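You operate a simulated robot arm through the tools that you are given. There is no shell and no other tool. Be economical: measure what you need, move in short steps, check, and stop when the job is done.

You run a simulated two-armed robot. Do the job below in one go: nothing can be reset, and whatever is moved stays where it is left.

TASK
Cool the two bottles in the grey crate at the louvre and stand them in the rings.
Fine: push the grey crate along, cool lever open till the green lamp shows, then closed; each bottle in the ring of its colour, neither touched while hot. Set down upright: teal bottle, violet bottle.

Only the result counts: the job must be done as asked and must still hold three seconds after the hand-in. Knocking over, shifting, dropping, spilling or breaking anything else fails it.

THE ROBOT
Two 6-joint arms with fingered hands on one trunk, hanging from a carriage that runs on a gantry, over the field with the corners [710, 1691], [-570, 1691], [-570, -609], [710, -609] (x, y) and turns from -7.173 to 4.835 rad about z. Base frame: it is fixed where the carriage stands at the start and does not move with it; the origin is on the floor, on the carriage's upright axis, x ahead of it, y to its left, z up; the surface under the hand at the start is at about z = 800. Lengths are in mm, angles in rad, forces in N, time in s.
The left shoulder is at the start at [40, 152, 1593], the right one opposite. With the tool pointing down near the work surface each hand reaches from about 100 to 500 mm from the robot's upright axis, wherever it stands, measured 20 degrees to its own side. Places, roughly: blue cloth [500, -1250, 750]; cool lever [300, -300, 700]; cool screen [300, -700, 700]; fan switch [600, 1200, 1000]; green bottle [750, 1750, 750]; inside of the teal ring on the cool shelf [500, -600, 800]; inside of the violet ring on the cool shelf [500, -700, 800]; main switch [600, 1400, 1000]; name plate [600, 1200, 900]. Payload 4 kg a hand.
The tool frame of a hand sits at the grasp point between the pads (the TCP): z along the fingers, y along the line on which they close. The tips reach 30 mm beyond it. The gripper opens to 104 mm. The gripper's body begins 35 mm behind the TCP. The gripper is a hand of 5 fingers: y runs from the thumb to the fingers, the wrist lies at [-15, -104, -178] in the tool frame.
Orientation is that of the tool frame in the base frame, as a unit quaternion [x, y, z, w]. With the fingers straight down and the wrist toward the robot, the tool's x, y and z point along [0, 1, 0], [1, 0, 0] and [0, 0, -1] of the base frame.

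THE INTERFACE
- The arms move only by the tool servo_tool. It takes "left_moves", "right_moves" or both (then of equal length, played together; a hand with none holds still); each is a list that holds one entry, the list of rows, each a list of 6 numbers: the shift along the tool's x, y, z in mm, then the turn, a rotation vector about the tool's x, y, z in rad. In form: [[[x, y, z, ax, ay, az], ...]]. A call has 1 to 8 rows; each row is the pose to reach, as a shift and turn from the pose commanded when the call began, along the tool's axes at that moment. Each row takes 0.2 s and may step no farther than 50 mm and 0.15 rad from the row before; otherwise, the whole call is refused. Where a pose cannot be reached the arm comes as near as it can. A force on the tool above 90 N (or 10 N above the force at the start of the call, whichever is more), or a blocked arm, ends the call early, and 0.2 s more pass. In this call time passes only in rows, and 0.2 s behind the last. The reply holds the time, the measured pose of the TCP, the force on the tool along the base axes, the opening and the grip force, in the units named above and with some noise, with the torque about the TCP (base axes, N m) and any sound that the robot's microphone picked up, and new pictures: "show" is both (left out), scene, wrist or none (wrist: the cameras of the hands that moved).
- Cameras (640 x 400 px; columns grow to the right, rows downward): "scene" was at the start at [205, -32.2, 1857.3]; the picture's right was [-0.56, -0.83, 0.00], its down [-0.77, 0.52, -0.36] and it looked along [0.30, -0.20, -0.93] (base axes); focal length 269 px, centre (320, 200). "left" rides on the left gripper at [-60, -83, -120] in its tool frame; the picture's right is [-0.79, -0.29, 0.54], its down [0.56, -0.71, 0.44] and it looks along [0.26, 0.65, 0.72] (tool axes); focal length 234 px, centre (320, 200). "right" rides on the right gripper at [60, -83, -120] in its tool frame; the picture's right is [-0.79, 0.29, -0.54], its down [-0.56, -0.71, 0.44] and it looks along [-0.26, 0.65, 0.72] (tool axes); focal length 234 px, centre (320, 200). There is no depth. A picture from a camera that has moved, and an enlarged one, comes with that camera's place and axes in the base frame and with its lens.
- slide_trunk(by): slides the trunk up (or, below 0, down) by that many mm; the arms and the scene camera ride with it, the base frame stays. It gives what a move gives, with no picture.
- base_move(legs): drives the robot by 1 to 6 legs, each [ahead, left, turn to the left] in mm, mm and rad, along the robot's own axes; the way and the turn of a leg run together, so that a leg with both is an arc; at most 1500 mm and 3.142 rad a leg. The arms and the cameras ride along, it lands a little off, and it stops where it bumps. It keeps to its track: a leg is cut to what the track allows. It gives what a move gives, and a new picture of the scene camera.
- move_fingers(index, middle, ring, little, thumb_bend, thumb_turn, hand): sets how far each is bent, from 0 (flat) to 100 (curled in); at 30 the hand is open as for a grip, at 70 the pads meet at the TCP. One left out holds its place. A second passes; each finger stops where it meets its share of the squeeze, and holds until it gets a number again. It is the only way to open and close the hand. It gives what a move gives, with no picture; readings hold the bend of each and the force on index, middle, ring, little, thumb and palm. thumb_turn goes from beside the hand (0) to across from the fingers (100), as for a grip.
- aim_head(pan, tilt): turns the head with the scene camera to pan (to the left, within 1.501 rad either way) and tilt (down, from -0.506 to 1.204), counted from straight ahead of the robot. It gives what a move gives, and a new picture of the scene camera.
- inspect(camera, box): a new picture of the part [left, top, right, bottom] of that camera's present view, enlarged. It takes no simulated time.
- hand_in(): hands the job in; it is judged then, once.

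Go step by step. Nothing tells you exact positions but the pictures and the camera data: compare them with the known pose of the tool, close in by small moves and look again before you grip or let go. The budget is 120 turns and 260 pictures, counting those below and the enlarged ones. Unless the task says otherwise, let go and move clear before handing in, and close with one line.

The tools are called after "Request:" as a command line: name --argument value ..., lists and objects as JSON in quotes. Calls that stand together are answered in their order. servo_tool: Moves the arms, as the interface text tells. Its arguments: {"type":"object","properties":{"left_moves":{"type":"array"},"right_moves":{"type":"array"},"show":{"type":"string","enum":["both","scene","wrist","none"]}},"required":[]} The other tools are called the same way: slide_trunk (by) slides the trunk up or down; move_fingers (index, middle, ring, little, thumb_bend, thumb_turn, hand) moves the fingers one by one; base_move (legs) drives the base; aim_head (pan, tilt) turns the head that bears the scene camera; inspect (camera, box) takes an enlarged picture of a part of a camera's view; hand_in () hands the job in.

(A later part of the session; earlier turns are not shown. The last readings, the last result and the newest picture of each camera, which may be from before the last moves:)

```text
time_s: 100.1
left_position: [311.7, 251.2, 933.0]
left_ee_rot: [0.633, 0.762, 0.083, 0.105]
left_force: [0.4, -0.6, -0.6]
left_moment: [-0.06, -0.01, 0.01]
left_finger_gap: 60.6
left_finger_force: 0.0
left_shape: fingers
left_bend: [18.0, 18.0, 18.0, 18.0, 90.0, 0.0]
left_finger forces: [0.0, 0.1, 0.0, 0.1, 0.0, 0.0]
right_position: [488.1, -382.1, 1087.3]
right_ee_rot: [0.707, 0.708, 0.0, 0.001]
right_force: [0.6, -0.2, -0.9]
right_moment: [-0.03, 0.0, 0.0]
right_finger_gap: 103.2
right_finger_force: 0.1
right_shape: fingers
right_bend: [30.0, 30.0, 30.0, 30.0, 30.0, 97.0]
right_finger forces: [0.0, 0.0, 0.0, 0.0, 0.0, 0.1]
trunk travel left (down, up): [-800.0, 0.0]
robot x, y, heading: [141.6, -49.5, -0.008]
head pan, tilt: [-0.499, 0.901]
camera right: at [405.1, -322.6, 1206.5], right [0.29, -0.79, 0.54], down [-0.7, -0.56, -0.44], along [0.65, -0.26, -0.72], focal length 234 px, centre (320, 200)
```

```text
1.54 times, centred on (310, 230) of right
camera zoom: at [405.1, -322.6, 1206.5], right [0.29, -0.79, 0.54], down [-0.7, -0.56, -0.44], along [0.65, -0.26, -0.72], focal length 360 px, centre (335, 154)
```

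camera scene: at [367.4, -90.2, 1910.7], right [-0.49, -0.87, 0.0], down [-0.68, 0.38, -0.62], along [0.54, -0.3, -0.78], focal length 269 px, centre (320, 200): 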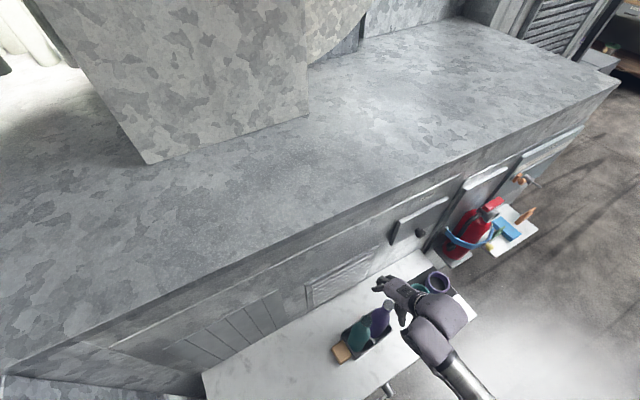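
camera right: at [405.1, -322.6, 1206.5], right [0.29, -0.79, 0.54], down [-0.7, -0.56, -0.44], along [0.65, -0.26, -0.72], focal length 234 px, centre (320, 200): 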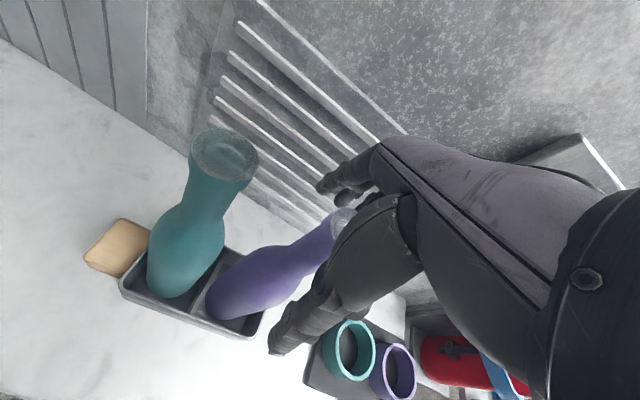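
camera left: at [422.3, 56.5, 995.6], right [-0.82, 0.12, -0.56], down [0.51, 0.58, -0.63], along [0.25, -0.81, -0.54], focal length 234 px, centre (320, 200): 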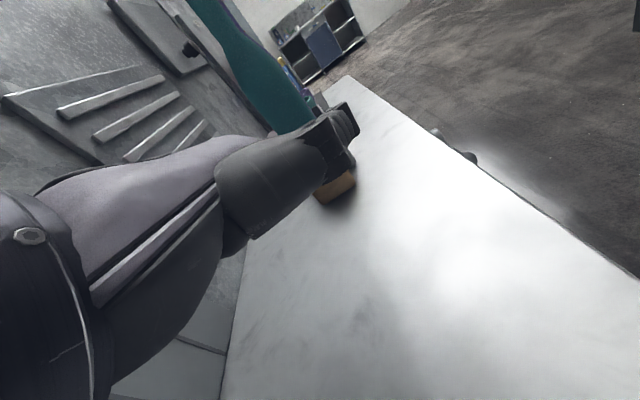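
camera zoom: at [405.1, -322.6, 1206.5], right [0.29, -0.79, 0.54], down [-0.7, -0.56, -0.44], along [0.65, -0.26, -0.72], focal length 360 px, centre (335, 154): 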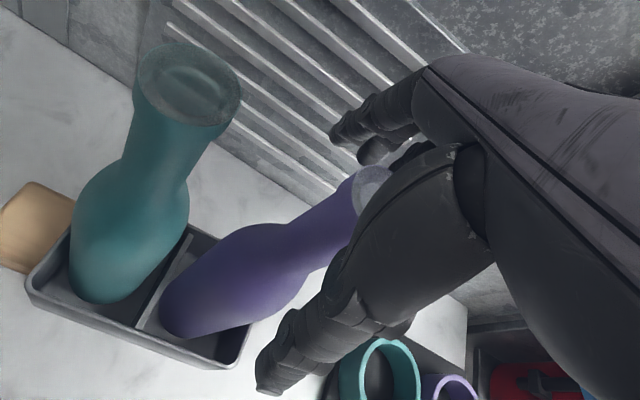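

The neck is between thumb and fingers. Closing.

Request:
move_fingers --hand "right" --index 72 --middle 72 --thumb_bend 72

Request:
inspect --camera "right" --box '[180, 100, 440, 360]'

```text
time_s: 101.1
left_position: [311.9, 251.1, 932.1]
left_ee_rot: [0.633, 0.762, 0.084, 0.105]
left_force: [-0.3, 0.7, 1.1]
left_moment: [0.0, 0.0, 0.0]
left_finger_gap: 60.7
left_finger_force: 0.1
left_shape: fingers
left_bend: [18.0, 18.0, 18.0, 18.0, 90.0, 0.0]
left_finger forces: [0.0, 0.0, 0.0, 0.0, 0.0, 0.0]
right_position: [486.8, -383.3, 1086.5]
right_ee_rot: [0.707, 0.707, 0.0, 0.0]
right_force: [-0.8, 0.1, 0.2]
right_moment: [0.0, 0.1, -0.02]
right_finger_gap: 19.2
right_finger_force: 11.8
right_shape: fingers
right_bend: [63.0, 65.0, 30.0, 30.0, 62.0, 95.0]
right_finger forces: [5.6, 6.5, 0.0, 0.0, 11.6, 0.0]
trunk travel left (down, up): [-800.0, 0.0]
robot x, y, heading: [143.4, -46.1, -0.01]
head pan, tilt: [-0.499, 0.901]
```

```text
1.54 times, centred on (310, 230) of right
camera zoom: at [404.8, -322.5, 1206.3], right [0.29, -0.79, 0.54], down [-0.7, -0.56, -0.43], along [0.65, -0.26, -0.72], focal length 360 px, centre (335, 154)
```

zoom: 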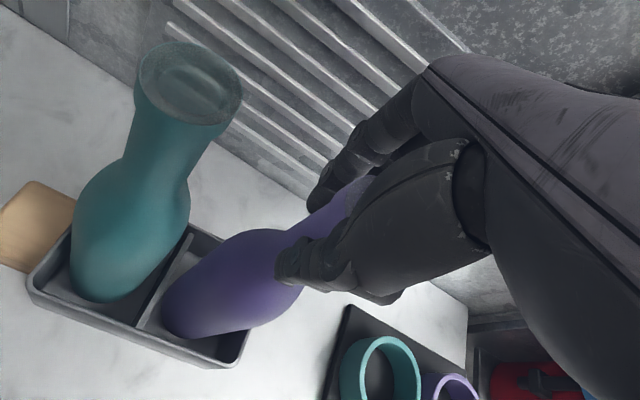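

Firm grip (~12 N). Lifting straight up slowly.

Request:
servo_tool --right_moves '[[[0, 0, -10, 0, 0, 0], [0, 0, -22, 0, 0, 0], [0, 0, -36, 0, 0, 0], [0, 0, -50, 0, 0, 0], [0, 0, -64, 0, 0, 0], [0, 0, -78, 0, 0, 0], [0, 0, -90, 0, 0, 0], [0, 0, -100, 0, 0, 0]]]' --show "both"

```text
time_s: 102.9
left_position: [311.7, 251.5, 932.7]
left_ee_rot: [0.633, 0.763, 0.084, 0.105]
left_force: [-0.6, 0.6, -0.7]
left_moment: [0.03, 0.02, -0.01]
left_finger_gap: 60.8
left_finger_force: 0.0
left_shape: fingers
left_bend: [18.0, 18.0, 18.0, 18.0, 90.0, 0.0]
left_finger forces: [0.0, 0.0, 0.1, 0.1, 0.0, 0.0]
right_position: [486.9, -382.6, 1187.2]
right_ee_rot: [0.707, 0.708, -0.001, 0.001]
right_force: [-0.4, 0.4, -2.7]
right_moment: [0.01, 0.0, 0.0]
right_finger_gap: 19.2
right_finger_force: 12.1
right_shape: fingers
right_bend: [63.0, 65.0, 30.0, 30.0, 62.0, 95.0]
right_finger forces: [5.6, 6.6, 0.0, 0.1, 11.8, 0.0]
trunk travel left (down, up): [-800.0, 0.0]
robot x, y, heading: [144.4, -53.5, -0.013]
head pan, tilt: [-0.499, 0.901]
camera scene: at [367.4, -90.2, 1910.6], right [-0.49, -0.87, 0.0], down [-0.68, 0.38, -0.62], along [0.54, -0.3, -0.78], focal length 269 px, centre (320, 200)
camera right: at [404.7, -322.8, 1306.0], right [0.29, -0.79, 0.54], down [-0.7, -0.56, -0.43], along [0.65, -0.26, -0.72], focal length 234 px, centre (320, 200)
```

scene: 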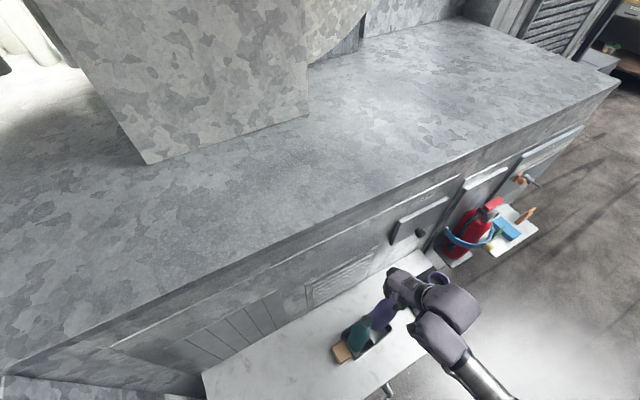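
right: 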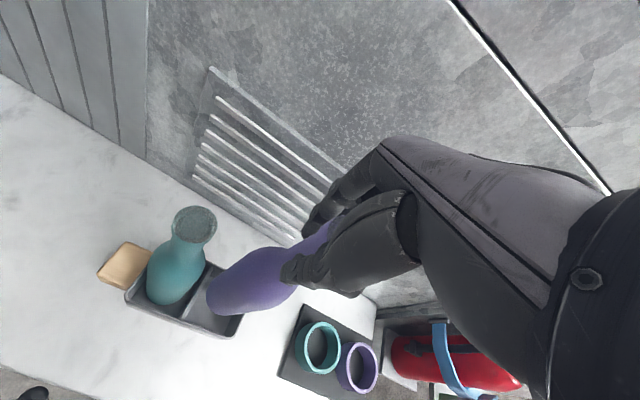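

The violet bottle hangs straight. Driving to above the violet ring (≈(506,−727)).

Request:
base_move --legs '[[21, -342, 0]]'

Request:
aim_head --pan -0.9 --tilt 1.0

Request:
inspect --camera "right" --box '[160, 150, 460, 400]'

```text
time_s: 105.1
left_position: [329.6, -89.8, 932.3]
left_ee_rot: [0.633, 0.763, 0.083, 0.105]
left_force: [0.4, 0.7, -0.2]
left_moment: [0.05, 0.04, 0.0]
left_finger_gap: 60.9
left_finger_force: 0.1
left_shape: fingers
left_bend: [18.0, 18.0, 18.0, 18.0, 90.0, 0.0]
left_finger forces: [0.0, 0.0, 0.0, 0.0, 0.0, 0.0]
right_position: [504.9, -723.8, 1186.0]
right_ee_rot: [0.705, 0.709, 0.0, 0.0]
right_force: [0.1, 0.1, -3.9]
right_moment: [0.03, 0.0, -0.02]
right_finger_gap: 18.9
right_finger_force: 12.2
right_shape: fingers
right_bend: [71.0, 65.0, 30.0, 30.0, 62.0, 95.0]
right_finger forces: [5.7, 6.7, 0.0, 0.0, 11.7, 0.0]
trunk travel left (down, up): [-800.0, 0.0]
robot x, y, heading: [160.0, -390.4, -0.008]
head pan, tilt: [-0.499, 0.901]
camera scene: at [385.4, -430.7, 1910.6], right [-0.49, -0.87, 0.0], down [-0.68, 0.38, -0.62], along [0.54, -0.3, -0.78], focal length 269 px, centre (320, 200)
```

scene: 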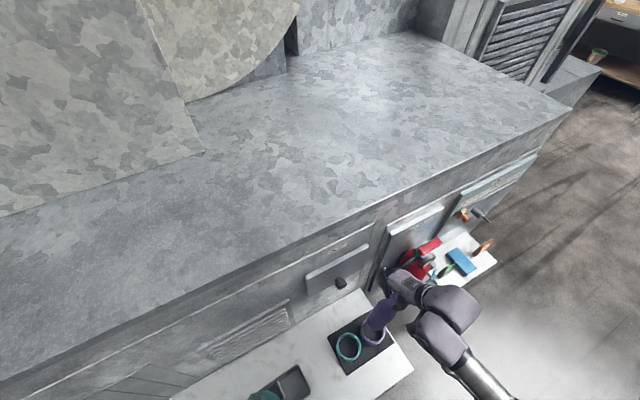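

```text
time_s: 106.0
left_position: [328.5, -89.3, 932.4]
left_ee_rot: [0.633, 0.762, 0.084, 0.104]
left_force: [0.4, 0.3, 0.2]
left_moment: [0.01, -0.01, 0.0]
left_finger_gap: 60.5
left_finger_force: 0.1
left_shape: fingers
left_bend: [18.0, 18.0, 18.0, 18.0, 90.0, 0.0]
left_finger forces: [0.0, 0.0, 0.0, 0.0, 0.1, 0.1]
right_position: [505.0, -723.5, 1187.8]
right_ee_rot: [0.706, 0.708, 0.0, 0.0]
right_force: [0.4, -0.3, -4.1]
right_moment: [0.03, 0.01, 0.0]
right_finger_gap: 18.9
right_finger_force: 12.3
right_shape: fingers
right_bend: [71.0, 65.0, 30.0, 30.0, 62.0, 95.0]
right_finger forces: [5.7, 6.6, 0.0, 0.0, 11.6, 0.0]
trunk travel left (down, up): [-800.0, 0.0]
robot x, y, heading: [165.3, -389.2, -0.009]
head pan, tilt: [-0.901, 1.0]
camera scene: at [362.2, -448.9, 1903.4], right [-0.79, -0.61, 0.0], down [-0.52, 0.66, -0.54], along [0.33, -0.43, -0.84], focal length 269 px, centre (320, 200)
```

scene: 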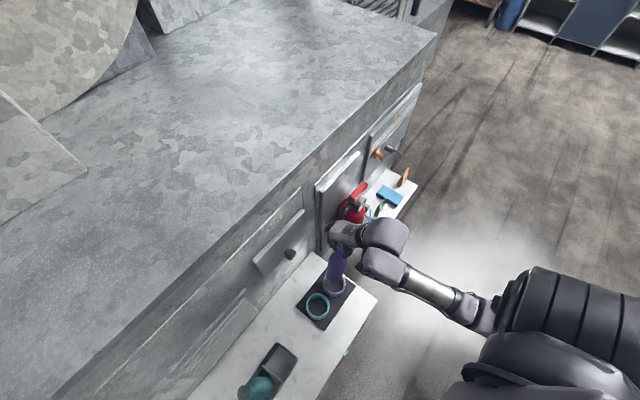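

```text
1.60 times, centred on (310, 275) of right
camera zoom: at [422.8, -663.2, 1305.8], right [0.29, -0.79, 0.54], down [-0.7, -0.56, -0.44], along [0.65, -0.26, -0.72], focal length 375 px, centre (336, 80)
```

zoom: 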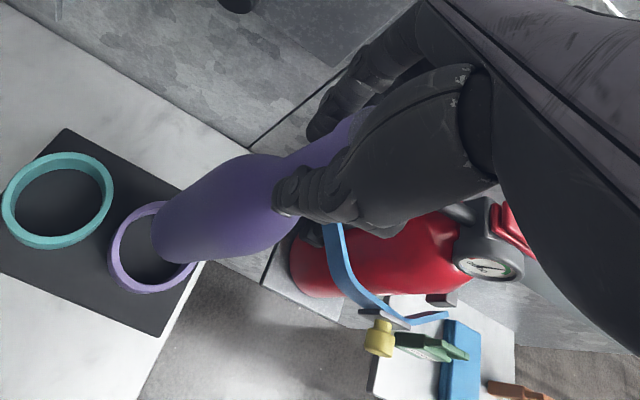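

Request:
inspect --camera "scene" --box '[280, 220, 390, 340]'

Request:
inspect --camera "right" --box '[150, 210, 330, 340]'

```text
3.33 times, centred on (335, 280) of scene
camera zoom: at [362.2, -448.9, 1903.4], right [-0.79, -0.61, 0.0], down [-0.52, 0.66, -0.54], along [0.33, -0.43, -0.84], focal length 898 px, centre (270, -67)
```

zoom: 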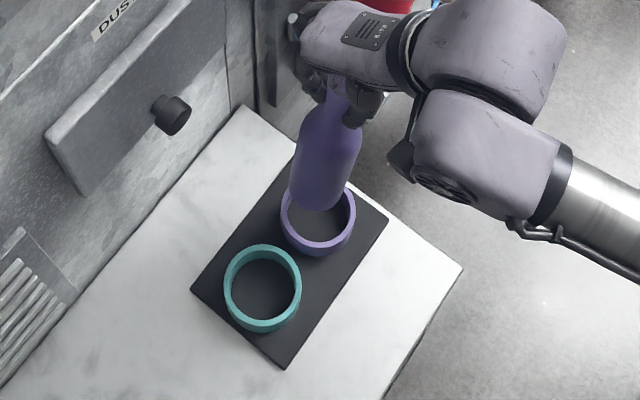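

```text
3.08 times, centred on (240, 275) of right
camera zoom: at [422.8, -663.2, 1305.8], right [0.29, -0.79, 0.54], down [-0.7, -0.56, -0.44], along [0.65, -0.26, -0.72], focal length 720 px, centre (566, -31)
```

zoom: 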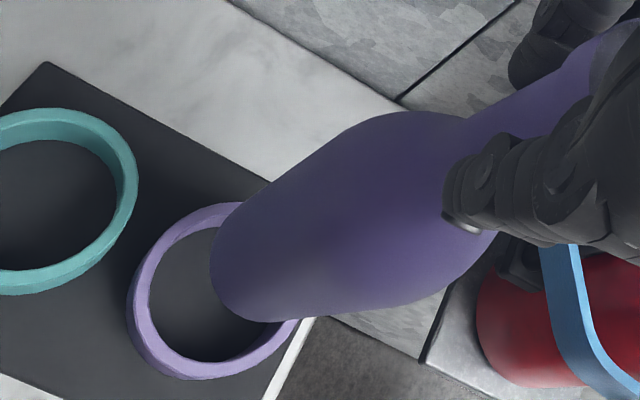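

Ring spans about 85 mm outside, bottle 65 mm. I shift by about (−4,+12) mm and lower to just above the ring for a close comparison.

Request:
servo_tool --right_moves '[[[4, -1, 0, 0, 0, 0], [8, -3, 0, 0, 0, 0], [12, -4, 0, 0, 0, 0], [12, -4, 12, 0, 0, 0], [12, -4, 24, 0, 0, 0], [12, -4, 36, 0, 0, 0], [12, -4, 42, 0, 0, 0]]]' --show "none"

Request:
inspect --camera "scene" --box '[290, 250, 370, 330]'

Request:
inspect --camera "right" --box '[170, 200, 350, 330]'

```text
time_s: 107.6
left_position: [329.3, -90.3, 932.5]
left_ee_rot: [0.633, 0.763, 0.083, 0.104]
left_force: [-0.1, -0.6, 0.4]
left_moment: [-0.03, -0.01, 0.01]
left_finger_gap: 60.8
left_finger_force: 0.1
left_shape: fingers
left_bend: [18.0, 18.0, 18.0, 18.0, 90.0, 0.0]
left_finger forces: [0.1, 0.0, 0.0, 0.2, 0.0, 0.0]
right_position: [500.6, -710.6, 1144.9]
right_ee_rot: [0.706, 0.708, -0.001, 0.001]
right_force: [0.3, -0.1, -4.5]
right_moment: [0.0, -0.03, -0.02]
right_finger_gap: 18.9
right_finger_force: 11.6
right_shape: fingers
right_bend: [71.0, 65.0, 30.0, 30.0, 62.0, 95.0]
right_finger forces: [5.5, 6.6, 0.1, 0.0, 11.5, 0.0]
trunk travel left (down, up): [-800.0, 0.0]
robot x, y, heading: [161.8, -393.3, -0.009]
head pan, tilt: [-0.901, 1.0]
```

```text
5.00 times, centred on (330, 290) of scene
camera zoom: at [362.2, -448.9, 1903.4], right [-0.79, -0.61, 0.0], down [-0.52, 0.66, -0.54], along [0.33, -0.43, -0.84], focal length 1347 px, centre (270, -250)
```

zoom: 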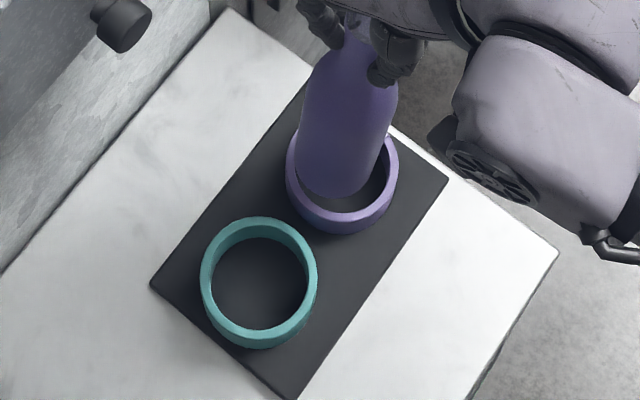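

```text
3.08 times, centred on (260, 265) of right
camera zoom: at [418.8, -651.1, 1264.3], right [0.29, -0.79, 0.54], down [-0.7, -0.56, -0.44], along [0.65, -0.26, -0.72], focal length 720 px, centre (505, 0)
```

zoom: 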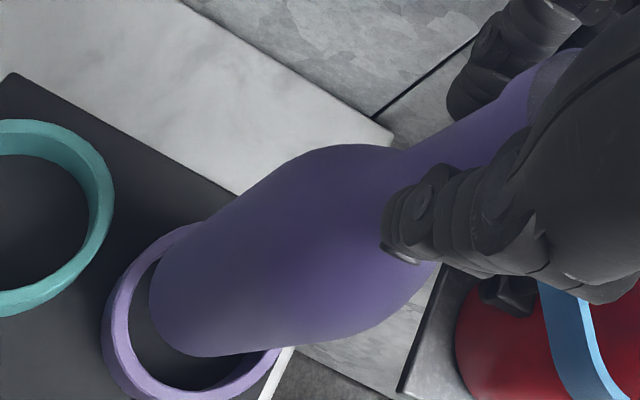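

Request:
inspect --camera "right" --box '[180, 240, 320, 360]'

Request:
inspect --camera "scene" --box '[320, 260, 360, 300]'

```text
3.33 times, centred on (250, 300) of right
camera zoom: at [418.8, -651.1, 1264.3], right [0.29, -0.79, 0.54], down [-0.7, -0.56, -0.44], along [0.65, -0.26, -0.72], focal length 781 px, centre (553, -133)
```

zoom: 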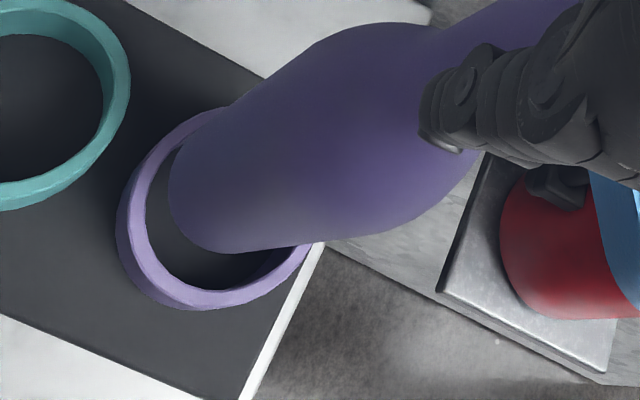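

```text
10.00 times, centred on (340, 280) of scene
camera zoom: at [362.2, -448.9, 1903.4], right [-0.79, -0.61, 0.0], down [-0.52, 0.66, -0.54], along [0.33, -0.43, -0.84], focal length 2694 px, centre (120, -600)
```

zoom: 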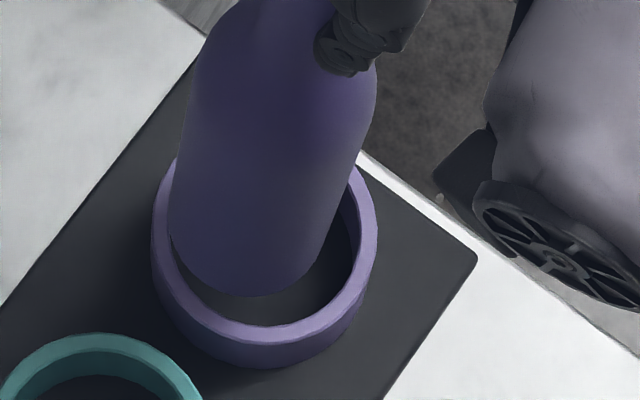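

Both cameras agree the bottle's base needs about (−5.5,−4) mm. Correct and lower partway to check entry.

Request:
servo_tool --right_moves '[[[-2, -3, 0, 0, 0, 0], [-4, -5.5, 0, 0, 0, 0], [-4, -5.5, 8, 0, 0, 0], [-4, -5.5, 16, 0, 0, 0]]]' --show "none"

Request:
inspect --camera "right" --box '[180, 230, 320, 350]'

Request:
inspect --camera "scene" --box '[320, 260, 360, 300]'

```text
time_s: 108.6
left_position: [329.7, -88.5, 932.3]
left_ee_rot: [0.633, 0.763, 0.084, 0.104]
left_force: [0.1, -0.1, -0.2]
left_moment: [-0.04, 0.0, 0.0]
left_finger_gap: 60.7
left_finger_force: 0.1
left_shape: fingers
left_bend: [18.0, 18.0, 18.0, 18.0, 90.0, 0.0]
left_finger forces: [0.0, 0.1, 0.0, 0.1, 0.0, 0.0]
right_position: [496.7, -714.9, 1128.2]
right_ee_rot: [0.706, 0.708, 0.0, 0.0]
right_force: [0.6, 0.2, -4.3]
right_moment: [-0.02, 0.01, 0.02]
right_finger_gap: 19.3
right_finger_force: 11.9
right_shape: fingers
right_bend: [71.0, 65.0, 30.0, 30.0, 62.0, 95.0]
right_finger forces: [5.4, 6.6, 0.1, 0.1, 11.5, 0.0]
trunk travel left (down, up): [-800.0, 0.0]
robot x, y, heading: [163.3, -390.6, -0.011]
head pan, tilt: [-0.901, 1.0]
```

```text
3.33 times, centred on (250, 290) of right
camera zoom: at [413.1, -655.2, 1247.8], right [0.29, -0.79, 0.54], down [-0.7, -0.56, -0.44], along [0.65, -0.26, -0.72], focal length 781 px, centre (553, -100)
```

zoom: 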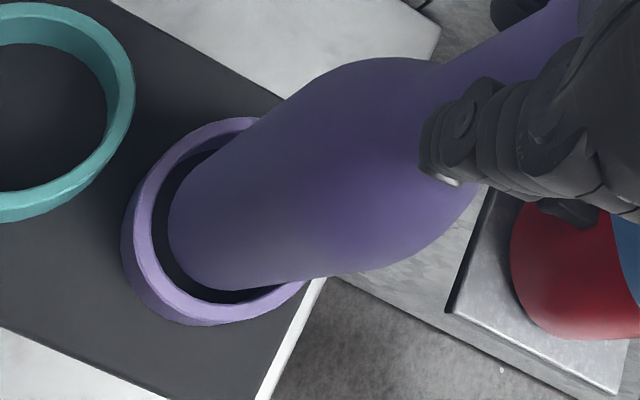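

```text
10.00 times, centred on (340, 280) of scene
camera zoom: at [362.2, -448.9, 1903.4], right [-0.79, -0.61, 0.0], down [-0.52, 0.66, -0.54], along [0.33, -0.43, -0.84], focal length 2694 px, centre (120, -600)
```

zoom: 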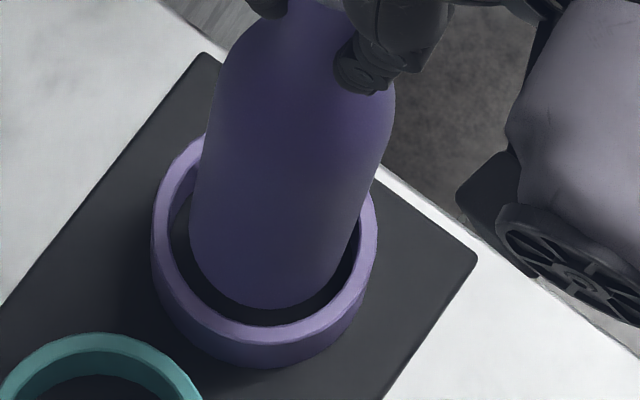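

Well centred inside the ring. Lowering further.

Request:
servo_tool --right_moves '[[[0, 0, 8, 0, 0, 0], [0, 0, 16, 0, 0, 0], [0, 0, 24, 0, 0, 0], [0, 0, 30, 0, 0, 0]]]' --show "none"

Request:
inspect --camera "right" --box '[180, 220, 320, 340]'

Request:
inspect --camera "scene" --box '[310, 240, 370, 300]'

```text
time_s: 109.6
left_position: [329.6, -89.2, 931.3]
left_ee_rot: [0.633, 0.762, 0.084, 0.105]
left_force: [-0.5, -0.2, 0.3]
left_moment: [0.0, 0.0, 0.0]
left_finger_gap: 60.5
left_finger_force: 0.1
left_shape: fingers
left_bend: [18.0, 18.0, 18.0, 18.0, 90.0, 0.0]
left_finger forces: [0.0, 0.1, 0.0, 0.1, 0.1, 0.0]
right_position: [495.5, -715.2, 1097.9]
right_ee_rot: [0.706, 0.708, 0.0, 0.0]
right_force: [-0.2, -0.3, -4.2]
right_moment: [0.0, 0.07, 0.01]
right_finger_gap: 19.0
right_finger_force: 11.8
right_shape: fingers
right_bend: [71.0, 65.0, 30.0, 30.0, 62.0, 95.0]
right_finger forces: [5.4, 6.8, 0.1, 0.0, 11.5, 0.0]
trunk travel left (down, up): [-800.0, 0.0]
robot x, y, heading: [158.0, -394.4, -0.005]
head pan, tilt: [-0.901, 1.0]
```

```text
3.33 times, centred on (250, 280) of right
camera zoom: at [413.1, -655.2, 1217.4], right [0.29, -0.79, 0.54], down [-0.7, -0.56, -0.44], along [0.65, -0.26, -0.72], focal length 781 px, centre (553, -67)
```

zoom: 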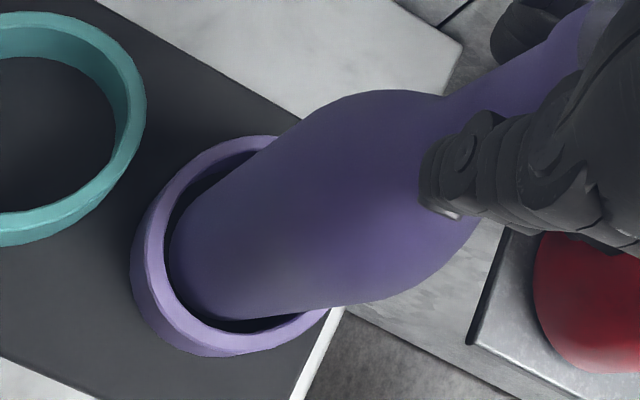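

```text
6.67 times, centred on (340, 270) of scene
camera zoom: at [362.2, -448.9, 1903.4], right [-0.79, -0.61, 0.0], down [-0.52, 0.66, -0.54], along [0.33, -0.43, -0.84], focal length 1796 px, centre (187, -267)
```

zoom: 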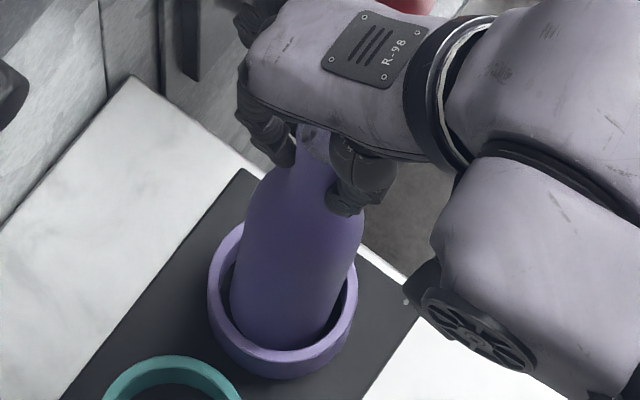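

Request:
servo_tool --right_moves '[[[0, 0, 4, 0, 0, 0], [0, 0, 7, 0, 0, 0]]]' --show "none"

Request:
servo_tool --right_moves '[[[0, 0, 2, 0, 0, 0], [0, 0, 4, 0, 0, 0]]]' --show "none"

```text
time_s: 110.2
left_position: [329.4, -89.1, 932.2]
left_ee_rot: [0.633, 0.763, 0.084, 0.104]
left_force: [0.2, -0.2, -0.8]
left_moment: [0.0, 0.02, 0.06]
left_finger_gap: 60.6
left_finger_force: 0.1
left_shape: fingers
left_bend: [18.0, 18.0, 18.0, 18.0, 90.0, 0.0]
left_finger forces: [0.0, 0.1, 0.1, 0.1, 0.0, 0.1]
right_position: [495.4, -715.6, 1092.4]
right_ee_rot: [0.706, 0.709, 0.001, 0.002]
right_force: [-0.1, 0.9, 4.1]
right_moment: [0.05, 0.1, 0.01]
right_finger_gap: 18.7
right_finger_force: 12.6
right_shape: fingers
right_bend: [71.0, 65.0, 30.0, 30.0, 62.0, 95.0]
right_finger forces: [6.0, 7.5, 0.0, 0.0, 12.1, 0.1]
trunk travel left (down, up): [-800.0, 0.0]
robot x, y, heading: [159.6, -389.0, -0.008]
head pan, tilt: [-0.901, 1.0]
```

```text
time_s: 110.8
left_position: [330.6, -90.6, 932.7]
left_ee_rot: [0.634, 0.762, 0.084, 0.106]
left_force: [-0.1, 0.2, 0.1]
left_moment: [0.0, 0.0, 0.0]
left_finger_gap: 60.8
left_finger_force: 0.1
left_shape: fingers
left_bend: [18.0, 18.0, 18.0, 18.0, 90.0, 0.0]
left_finger forces: [0.0, 0.1, 0.0, 0.1, 0.0, 0.0]
right_position: [497.2, -715.0, 1089.7]
right_ee_rot: [0.705, 0.709, 0.003, 0.004]
right_force: [0.7, 0.9, 20.5]
right_moment: [0.11, 0.11, 0.01]
right_finger_gap: 18.0
right_finger_force: 15.0
right_shape: fingers
right_bend: [71.0, 65.0, 30.0, 30.0, 63.0, 95.0]
right_finger forces: [7.4, 8.7, 0.0, 0.0, 13.4, 0.0]
trunk travel left (down, up): [-800.0, 0.0]
robot x, y, heading: [159.1, -393.6, -0.01]
head pan, tilt: [-0.901, 1.0]
```

Base is on the mat (contact at the expected height). Relieve the pressure and check upright before release.

Request:
servo_tool --right_moves '[[[0, 0, -2, 0, 0, 0], [0, 0, -4, 0, 0, 0]]]' --show "none"

Request:
inspect --camera "scene" --box '[310, 240, 370, 300]'

Request:
inspect --camera "right" --box '[170, 180, 370, 340]'

```text
time_s: 111.4
left_position: [330.5, -89.7, 931.8]
left_ee_rot: [0.633, 0.762, 0.084, 0.105]
left_force: [-0.3, -0.7, 0.1]
left_moment: [-0.04, -0.02, -0.01]
left_finger_gap: 60.7
left_finger_force: 0.0
left_shape: fingers
left_bend: [18.0, 18.0, 18.0, 18.0, 90.0, 0.0]
left_finger forces: [0.0, 0.0, 0.1, 0.0, 0.0, 0.0]
right_position: [494.2, -715.6, 1090.6]
right_ee_rot: [0.706, 0.708, -0.001, -0.001]
right_force: [1.2, 0.7, 6.9]
right_moment: [0.06, -0.07, 0.02]
right_finger_gap: 18.3
right_finger_force: 14.0
right_shape: fingers
right_bend: [71.0, 65.0, 30.0, 30.0, 63.0, 95.0]
right_finger forces: [6.9, 8.3, 0.0, 0.0, 13.1, 0.0]
trunk travel left (down, up): [-800.0, 0.0]
robot x, y, heading: [163.7, -389.2, -0.006]
head pan, tilt: [-0.901, 1.0]
```

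```text
6.67 times, centred on (340, 270) of scene
camera zoom: at [362.4, -449.1, 1903.4], right [-0.79, -0.61, 0.0], down [-0.52, 0.66, -0.54], along [0.33, -0.43, -0.84], focal length 1796 px, centre (187, -267)
```

zoom: 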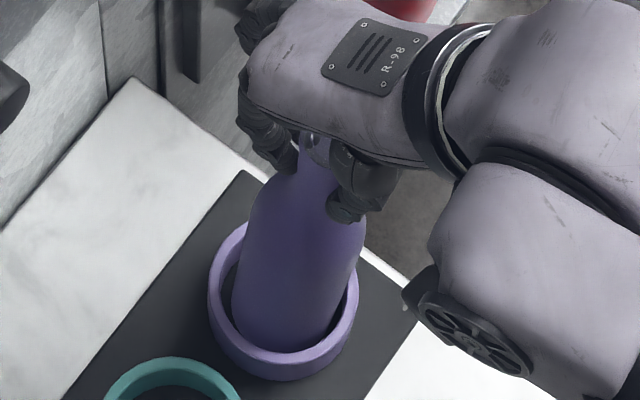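

```text
2.50 times, centred on (270, 260) of right
camera zoom: at [413.3, -655.7, 1210.5], right [0.29, -0.79, 0.54], down [-0.71, -0.56, -0.43], along [0.65, -0.26, -0.72], focal length 585 px, centre (445, 50)
```

zoom: 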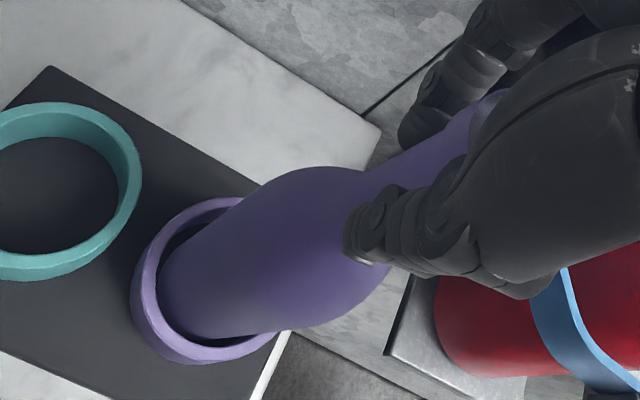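

Request:
servo_tool --right_moves '[[[0, 0, -1, 0, 0, 0]]]' --show "none"

Request:
move_fingers --hand "right" --index 55 --middle 55 --thumb_bend 55

Request:
inspect --camera "right" --box '[170, 160, 390, 340]'

```text
time_s: 111.8
left_position: [329.5, -89.0, 931.1]
left_ee_rot: [0.633, 0.762, 0.083, 0.105]
left_force: [0.0, 0.6, 0.2]
left_moment: [-0.02, 0.03, -0.03]
left_finger_gap: 60.8
left_finger_force: 0.0
left_shape: fingers
left_bend: [18.0, 18.0, 18.0, 18.0, 90.0, 0.0]
left_finger forces: [0.1, 0.0, 0.0, 0.1, 0.0, 0.1]
right_position: [492.9, -714.4, 1090.7]
right_ee_rot: [0.707, 0.708, -0.001, -0.001]
right_force: [-0.1, 0.2, 0.6]
right_moment: [-0.03, -0.14, 0.02]
right_finger_gap: 18.5
right_finger_force: 13.0
right_shape: fingers
right_bend: [71.0, 65.0, 30.0, 30.0, 63.0, 95.0]
right_finger forces: [6.4, 7.5, 0.0, 0.0, 12.5, 0.1]
trunk travel left (down, up): [-800.0, 0.0]
robot x, y, heading: [160.9, -392.3, -0.013]
head pan, tilt: [-0.901, 1.0]
```

```text
time_s: 112.8
left_position: [329.5, -89.8, 933.0]
left_ee_rot: [0.634, 0.762, 0.083, 0.105]
left_force: [0.2, 0.5, 0.1]
left_moment: [0.0, -0.02, 0.0]
left_finger_gap: 60.6
left_finger_force: 0.1
left_shape: fingers
left_bend: [18.0, 18.0, 18.0, 18.0, 90.0, 0.0]
left_finger forces: [0.0, 0.0, 0.0, 0.1, 0.0, 0.0]
right_position: [495.4, -716.0, 1093.3]
right_ee_rot: [0.706, 0.708, 0.0, -0.001]
right_force: [-0.7, 0.1, 0.3]
right_moment: [-0.04, -0.04, 0.0]
right_finger_gap: 39.1
right_finger_force: 0.1
right_shape: fingers
right_bend: [55.0, 55.0, 30.0, 30.0, 55.0, 97.0]
right_finger forces: [0.0, 0.0, 0.1, 0.0, 0.0, 0.0]
trunk travel left (down, up): [-800.0, 0.0]
robot x, y, heading: [163.3, -389.8, -0.01]
head pan, tilt: [-0.901, 1.0]
```

```text
2.22 times, centred on (280, 250) of right
camera zoom: at [413.3, -655.4, 1212.2], right [0.29, -0.79, 0.54], down [-0.7, -0.56, -0.44], along [0.65, -0.26, -0.72], focal length 520 px, centre (409, 89)
```

zoom: 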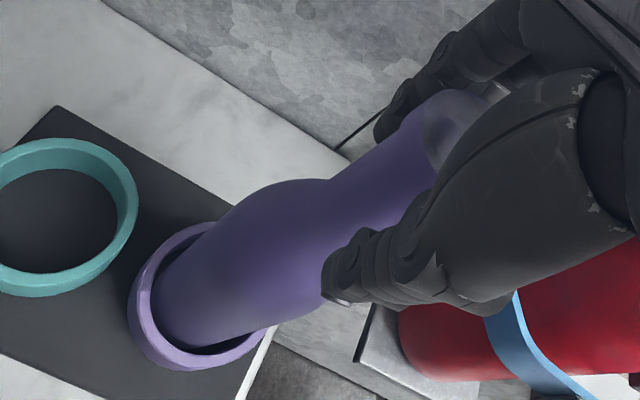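

The violet bottle stands free in its ring. Open fully and rise clear.

Request:
move_fingers --hand "right" --index 30 --middle 30 --thumb_bend 30

Request:
servo_tool --right_moves '[[[0, 0, -20, 0, 0, 0], [0, 0, -40, 0, 0, 0], [0, 0, -65, 0, 0, 0], [0, 0, -95, 0, 0, 0], [0, 0, -128, 0, 0, 0]]]' --show "both"

```text
time_s: 113.8
left_position: [330.0, -90.4, 933.1]
left_ee_rot: [0.633, 0.762, 0.084, 0.105]
left_force: [-1.0, -0.3, 1.1]
left_moment: [0.0, 0.01, 0.01]
left_finger_gap: 60.5
left_finger_force: 0.1
left_shape: fingers
left_bend: [18.0, 18.0, 18.0, 18.0, 90.0, 0.0]
left_finger forces: [0.0, 0.1, 0.0, 0.0, 0.0, 0.0]
right_position: [496.0, -715.4, 1093.4]
right_ee_rot: [0.706, 0.708, -0.001, 0.001]
right_force: [0.2, 0.0, -0.5]
right_moment: [0.01, 0.02, 0.01]
right_finger_gap: 102.9
right_finger_force: 0.0
right_shape: fingers
right_bend: [30.0, 30.0, 30.0, 30.0, 30.0, 97.0]
right_finger forces: [0.0, 0.0, 0.0, 0.0, 0.0, 0.1]
trunk travel left (down, up): [-800.0, 0.0]
robot x, y, heading: [158.2, -391.0, -0.01]
head pan, tilt: [-0.901, 1.0]
```

```text
time_s: 115.0
left_position: [330.4, -89.4, 932.1]
left_ee_rot: [0.633, 0.762, 0.084, 0.106]
left_force: [0.5, 0.3, 0.0]
left_moment: [-0.01, 0.03, -0.01]
left_finger_gap: 60.7
left_finger_force: 0.0
left_shape: fingers
left_bend: [18.0, 18.0, 18.0, 18.0, 90.0, 0.0]
left_finger forces: [0.0, 0.0, 0.0, 0.0, 0.0, 0.1]
right_position: [495.3, -714.8, 1221.7]
right_ee_rot: [0.707, 0.708, 0.0, 0.0]
right_force: [0.2, -0.1, -0.5]
right_moment: [-0.02, 0.01, 0.0]
right_finger_gap: 102.9
right_finger_force: 0.1
right_shape: fingers
right_bend: [30.0, 30.0, 30.0, 30.0, 30.0, 97.0]
right_finger forces: [0.1, 0.0, 0.0, 0.0, 0.0, 0.1]
trunk travel left (down, up): [-800.0, 0.0]
robot x, y, heading: [160.4, -391.7, -0.017]
head pan, tilt: [-0.901, 1.0]
camera scene: at [362.2, -449.0, 1903.4], right [-0.79, -0.61, 0.0], down [-0.52, 0.66, -0.54], along [0.33, -0.43, -0.84], focal length 269 px, centre (320, 200)
camera right: at [413.0, -655.4, 1340.6], right [0.29, -0.79, 0.54], down [-0.7, -0.56, -0.44], along [0.65, -0.26, -0.72], focal length 234 px, centre (320, 200)
```

scene: 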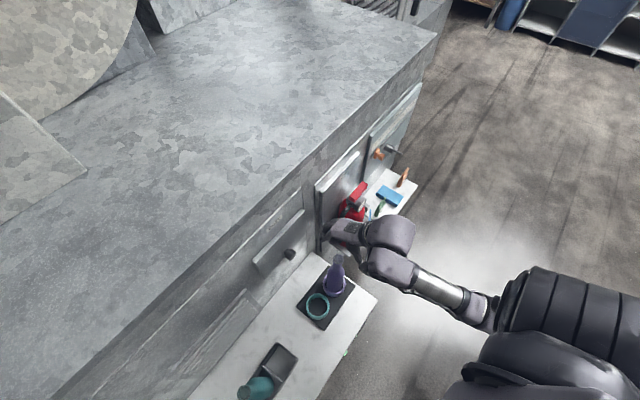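
right: 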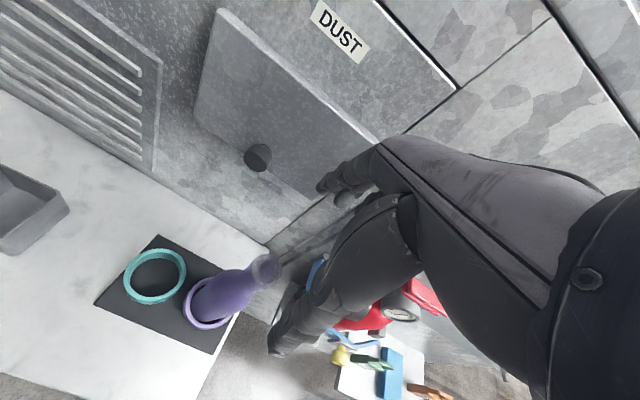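

Violet is placed. Now drive back over the teal bottle at ≈(482,−303).

Request:
base_move --legs '[[-18, 412, 0]]'

Request:
inspect --camera "right" --box '[200, 160, 400, 360]'

```text
time_s: 117.5
left_position: [317.0, 319.0, 932.1]
left_ee_rot: [0.634, 0.761, 0.083, 0.105]
left_force: [-0.3, 0.1, -0.4]
left_moment: [-0.01, -0.03, 0.01]
left_finger_gap: 60.8
left_finger_force: 0.2
left_shape: fingers
left_bend: [18.0, 18.0, 18.0, 18.0, 90.0, 0.0]
left_finger forces: [0.0, 0.0, 0.1, 0.0, 0.0, 0.0]
right_position: [480.3, -308.2, 1221.0]
right_ee_rot: [0.708, 0.706, 0.0, 0.0]
right_force: [0.1, -0.2, -0.1]
right_moment: [0.02, 0.0, -0.02]
right_finger_gap: 102.9
right_finger_force: 0.1
right_shape: fingers
right_bend: [30.0, 30.0, 30.0, 30.0, 30.0, 97.0]
right_finger forces: [0.1, 0.0, 0.0, 0.0, 0.0, 0.1]
trunk travel left (down, up): [-800.0, 0.0]
robot x, y, heading: [146.8, 20.0, -0.016]
head pan, tilt: [-0.901, 1.0]
camera scene: at [348.5, -39.7, 1903.4], right [-0.79, -0.61, 0.0], down [-0.51, 0.67, -0.54], along [0.33, -0.43, -0.84], focal length 269 px, centre (320, 200)
```

scene: 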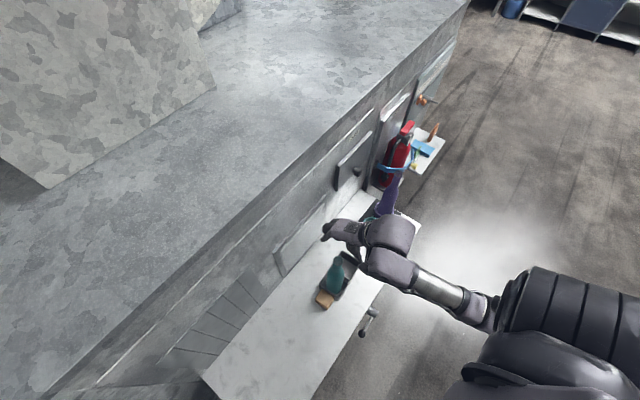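

```text
2.00 times, centred on (300, 260) of right
camera zoom: at [398.3, -246.4, 1340.2], right [0.29, -0.79, 0.54], down [-0.71, -0.56, -0.44], along [0.65, -0.26, -0.72], focal length 468 px, centre (360, 80)
```

zoom: 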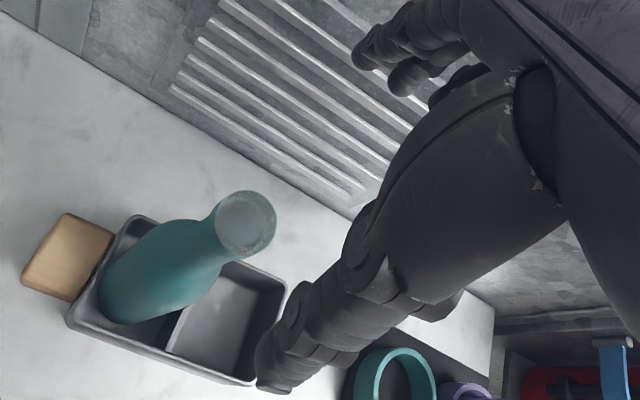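

Request:
servo_tool --right_moves '[[[3, 1, 20, 0, 0, 0], [6, 3, 45, 0, 0, 0], [6, 3, 70, 0, 0, 0], [6, 3, 92, 0, 0, 0]]]' --show "none"

Request:
inspect --camera "right" --box '[220, 140, 420, 340]'

```text
time_s: 118.5
left_position: [316.1, 320.7, 932.9]
left_ee_rot: [0.634, 0.761, 0.083, 0.105]
left_force: [0.4, 0.3, 0.8]
left_moment: [-0.02, 0.01, -0.01]
left_finger_gap: 60.8
left_finger_force: 0.1
left_shape: fingers
left_bend: [18.0, 18.0, 18.0, 18.0, 90.0, 0.0]
left_finger forces: [0.0, 0.0, 0.1, 0.1, 0.0, 0.1]
right_position: [481.6, -301.2, 1129.5]
right_ee_rot: [0.707, 0.707, -0.001, 0.0]
right_force: [0.1, 0.5, 0.4]
right_moment: [0.01, 0.0, 0.0]
right_finger_gap: 103.1
right_finger_force: 0.1
right_shape: fingers
right_bend: [30.0, 30.0, 30.0, 30.0, 30.0, 97.0]
right_finger forces: [0.1, 0.0, 0.0, 0.0, 0.0, 0.1]
trunk travel left (down, up): [-800.0, 0.0]
robot x, y, heading: [147.6, 19.9, -0.015]
head pan, tilt: [-0.901, 1.0]
```

```text
2.00 times, centred on (320, 240) of right
camera zoom: at [400.5, -240.6, 1248.4], right [0.29, -0.79, 0.54], down [-0.71, -0.56, -0.44], along [0.65, -0.26, -0.72], focal length 468 px, centre (320, 120)
```

zoom: 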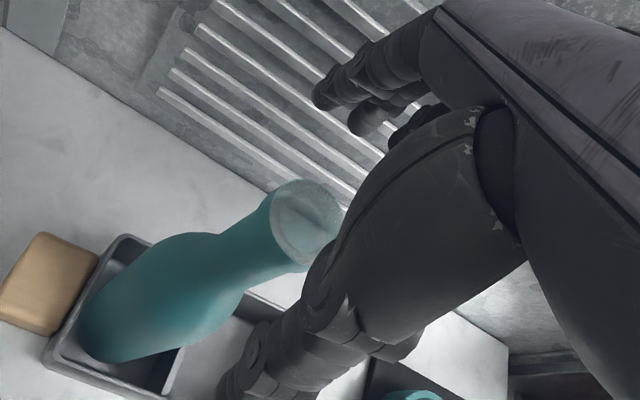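

Request:
servo_tool --right_moves '[[[0.5, 0, 15, 0, 0, 0], [0.5, 0, 30, 0, 0, 0], [0.5, 0, 43, 0, 0, 0]]]' --show "none"

Request:
move_fingers --hand "right" --index 72 --middle 72 --thumb_bend 72

Request:
inspect --camera "right" --box '[180, 100, 440, 360]'

```text
time_s: 119.3
left_position: [318.9, 319.7, 932.7]
left_ee_rot: [0.635, 0.761, 0.083, 0.105]
left_force: [-0.6, -0.3, 0.1]
left_moment: [-0.04, -0.01, -0.03]
left_finger_gap: 60.8
left_finger_force: 0.1
left_shape: fingers
left_bend: [18.0, 18.0, 18.0, 18.0, 90.0, 0.0]
left_finger forces: [0.1, 0.1, 0.1, 0.0, 0.0, 0.0]
right_position: [482.9, -299.6, 1086.7]
right_ee_rot: [0.707, 0.707, 0.001, 0.001]
right_force: [-0.7, 0.3, -0.1]
right_moment: [0.03, 0.03, 0.0]
right_finger_gap: 103.0
right_finger_force: 0.1
right_shape: fingers
right_bend: [30.0, 30.0, 30.0, 30.0, 30.0, 97.0]
right_finger forces: [0.0, 0.0, 0.0, 0.1, 0.1, 0.0]
trunk travel left (down, up): [-800.0, 0.0]
robot x, y, heading: [150.0, 21.8, -0.012]
head pan, tilt: [-0.901, 1.0]
```

```text
time_s: 120.3
left_position: [316.2, 320.3, 932.3]
left_ee_rot: [0.635, 0.761, 0.083, 0.106]
left_force: [-0.9, -0.4, 1.1]
left_moment: [-0.02, 0.02, -0.01]
left_finger_gap: 60.7
left_finger_force: 0.1
left_shape: fingers
left_bend: [18.0, 18.0, 18.0, 18.0, 90.0, 0.0]
left_finger forces: [0.0, 0.0, 0.0, 0.1, 0.0, 0.1]
right_position: [482.1, -299.3, 1086.6]
right_ee_rot: [0.708, 0.706, 0.0, 0.0]
right_force: [-0.1, 0.6, 0.6]
right_moment: [0.0, 0.09, 0.02]
right_finger_gap: 19.5
right_finger_force: 11.6
right_shape: fingers
right_bend: [63.0, 65.0, 30.0, 30.0, 62.0, 95.0]
right_finger forces: [5.7, 6.3, 0.1, 0.1, 11.8, 0.0]
trunk travel left (down, up): [-800.0, 0.0]
robot x, y, heading: [145.8, 20.7, -0.016]
head pan, tilt: [-0.901, 1.0]
```

```text
1.54 times, centred on (310, 230) of right
camera zoom: at [400.5, -239.6, 1205.4], right [0.29, -0.79, 0.54], down [-0.71, -0.56, -0.44], along [0.65, -0.26, -0.72], focal length 360 px, centre (335, 154)
```

zoom: 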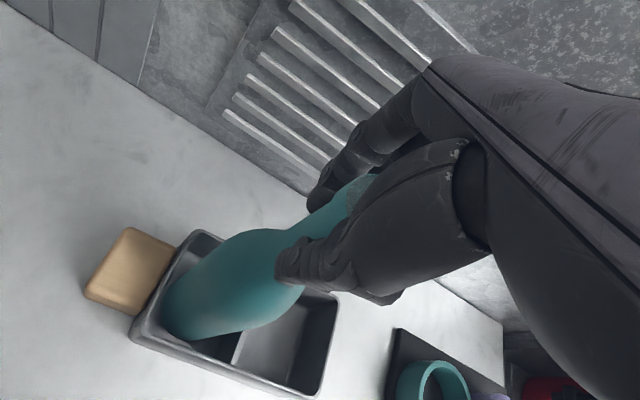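

Same firm grip. Lift and drive to the teal ring.

Request:
servo_tool --right_moves '[[[0, 0, -10, 0, 0, 0], [0, 0, -22, 0, 0, 0], [0, 0, -36, 0, 0, 0], [0, 0, -50, 0, 0, 0], [0, 0, -64, 0, 0, 0], [0, 0, -78, 0, 0, 0], [0, 0, -90, 0, 0, 0], [0, 0, -100, 0, 0, 0]]]' --show "wrist"

Request:
base_move --legs '[[19, -306, 0]]'

Request:
inspect --camera "right" --box '[160, 200, 340, 370]'

Request:
inspect --camera "scene" --box '[280, 260, 380, 360]'

```text
time_s: 122.1
left_position: [317.3, 320.0, 931.6]
left_ee_rot: [0.635, 0.761, 0.084, 0.105]
left_force: [-1.2, 0.3, 0.3]
left_moment: [0.0, 0.0, 0.03]
left_finger_gap: 60.6
left_finger_force: 0.0
left_shape: fingers
left_bend: [18.0, 18.0, 18.0, 18.0, 90.0, 0.0]
left_finger forces: [0.0, 0.1, 0.1, 0.0, 0.0, 0.1]
right_position: [482.8, -300.4, 1186.7]
right_ee_rot: [0.708, 0.706, 0.0, 0.0]
right_force: [-0.3, -0.2, -4.0]
right_moment: [0.0, -0.02, 0.0]
right_finger_gap: 19.4
right_finger_force: 11.8
right_shape: fingers
right_bend: [63.0, 65.0, 30.0, 30.0, 62.0, 95.0]
right_finger forces: [5.9, 6.4, 0.0, 0.1, 11.6, 0.0]
trunk travel left (down, up): [-800.0, 0.0]
robot x, y, heading: [145.8, 19.7, -0.018]
head pan, tilt: [-0.901, 1.0]
camera right: at [401.0, -240.0, 1305.9], right [0.29, -0.79, 0.54], down [-0.71, -0.56, -0.44], along [0.65, -0.26, -0.72], focal length 234 px, centre (320, 200)
```

right: 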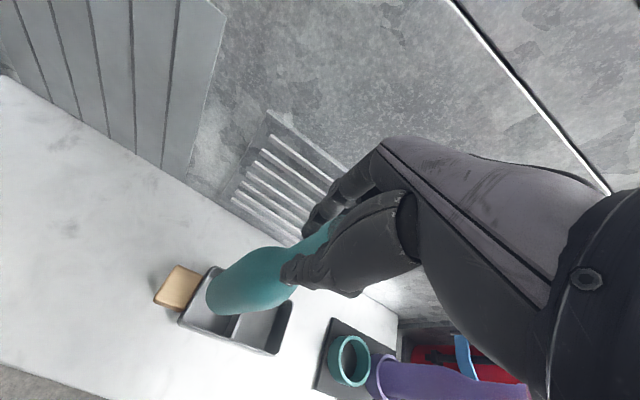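

```text
time_s: 124.2
left_position: [331.5, 10.2, 932.2]
left_ee_rot: [0.635, 0.761, 0.084, 0.105]
left_force: [0.5, 0.0, 0.3]
left_moment: [-0.01, 0.01, 0.01]
left_finger_gap: 60.8
left_finger_force: 0.1
left_shape: fingers
left_bend: [18.0, 18.0, 18.0, 18.0, 90.0, 0.0]
left_finger forces: [0.0, 0.1, 0.1, 0.1, 0.0, 0.0]
right_position: [498.0, -608.5, 1186.4]
right_ee_rot: [0.707, 0.707, 0.0, 0.0]
right_force: [-0.3, 0.3, -3.6]
right_moment: [-0.01, -0.01, 0.02]
right_finger_gap: 19.2
right_finger_force: 11.9
right_shape: fingers
right_bend: [71.0, 65.0, 30.0, 30.0, 62.0, 95.0]
right_finger forces: [5.6, 6.7, 0.0, 0.1, 11.7, 0.1]
trunk travel left (down, up): [-800.0, 0.0]
robot x, y, heading: [161.9, -292.6, -0.009]
head pan, tilt: [-0.901, 1.0]
camera scene: at [363.4, -348.6, 1903.4], right [-0.79, -0.61, 0.0], down [-0.51, 0.67, -0.54], along [0.33, -0.43, -0.84], focal length 269 px, centre (320, 200)
```

scene: 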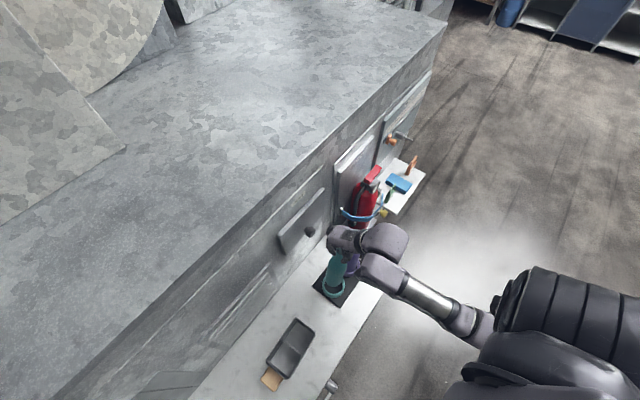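

```text
2.35 times, centred on (250, 285) of right
camera zoom: at [416.2, -548.9, 1305.7], right [0.29, -0.79, 0.54], down [-0.71, -0.56, -0.44], along [0.65, -0.26, -0.72], focal length 551 px, centre (485, 0)
```

zoom: 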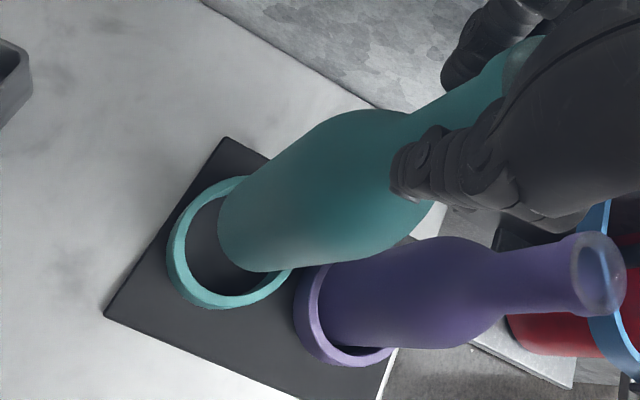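

```text
4.00 times, centred on (330, 310) of scene
camera zoom: at [363.4, -348.6, 1903.4], right [-0.79, -0.61, 0.0], down [-0.51, 0.67, -0.54], along [0.33, -0.43, -0.84], focal length 1078 px, centre (280, -240)
```

zoom: 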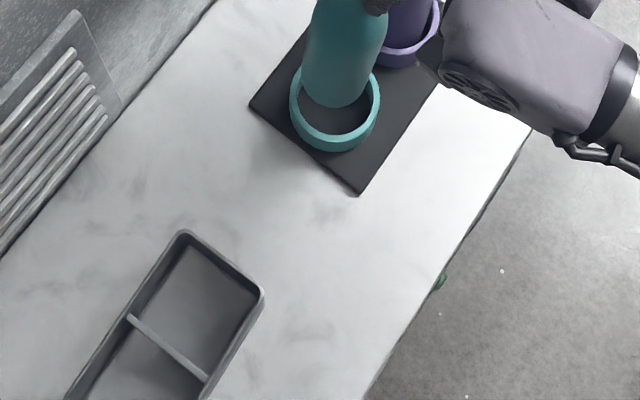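

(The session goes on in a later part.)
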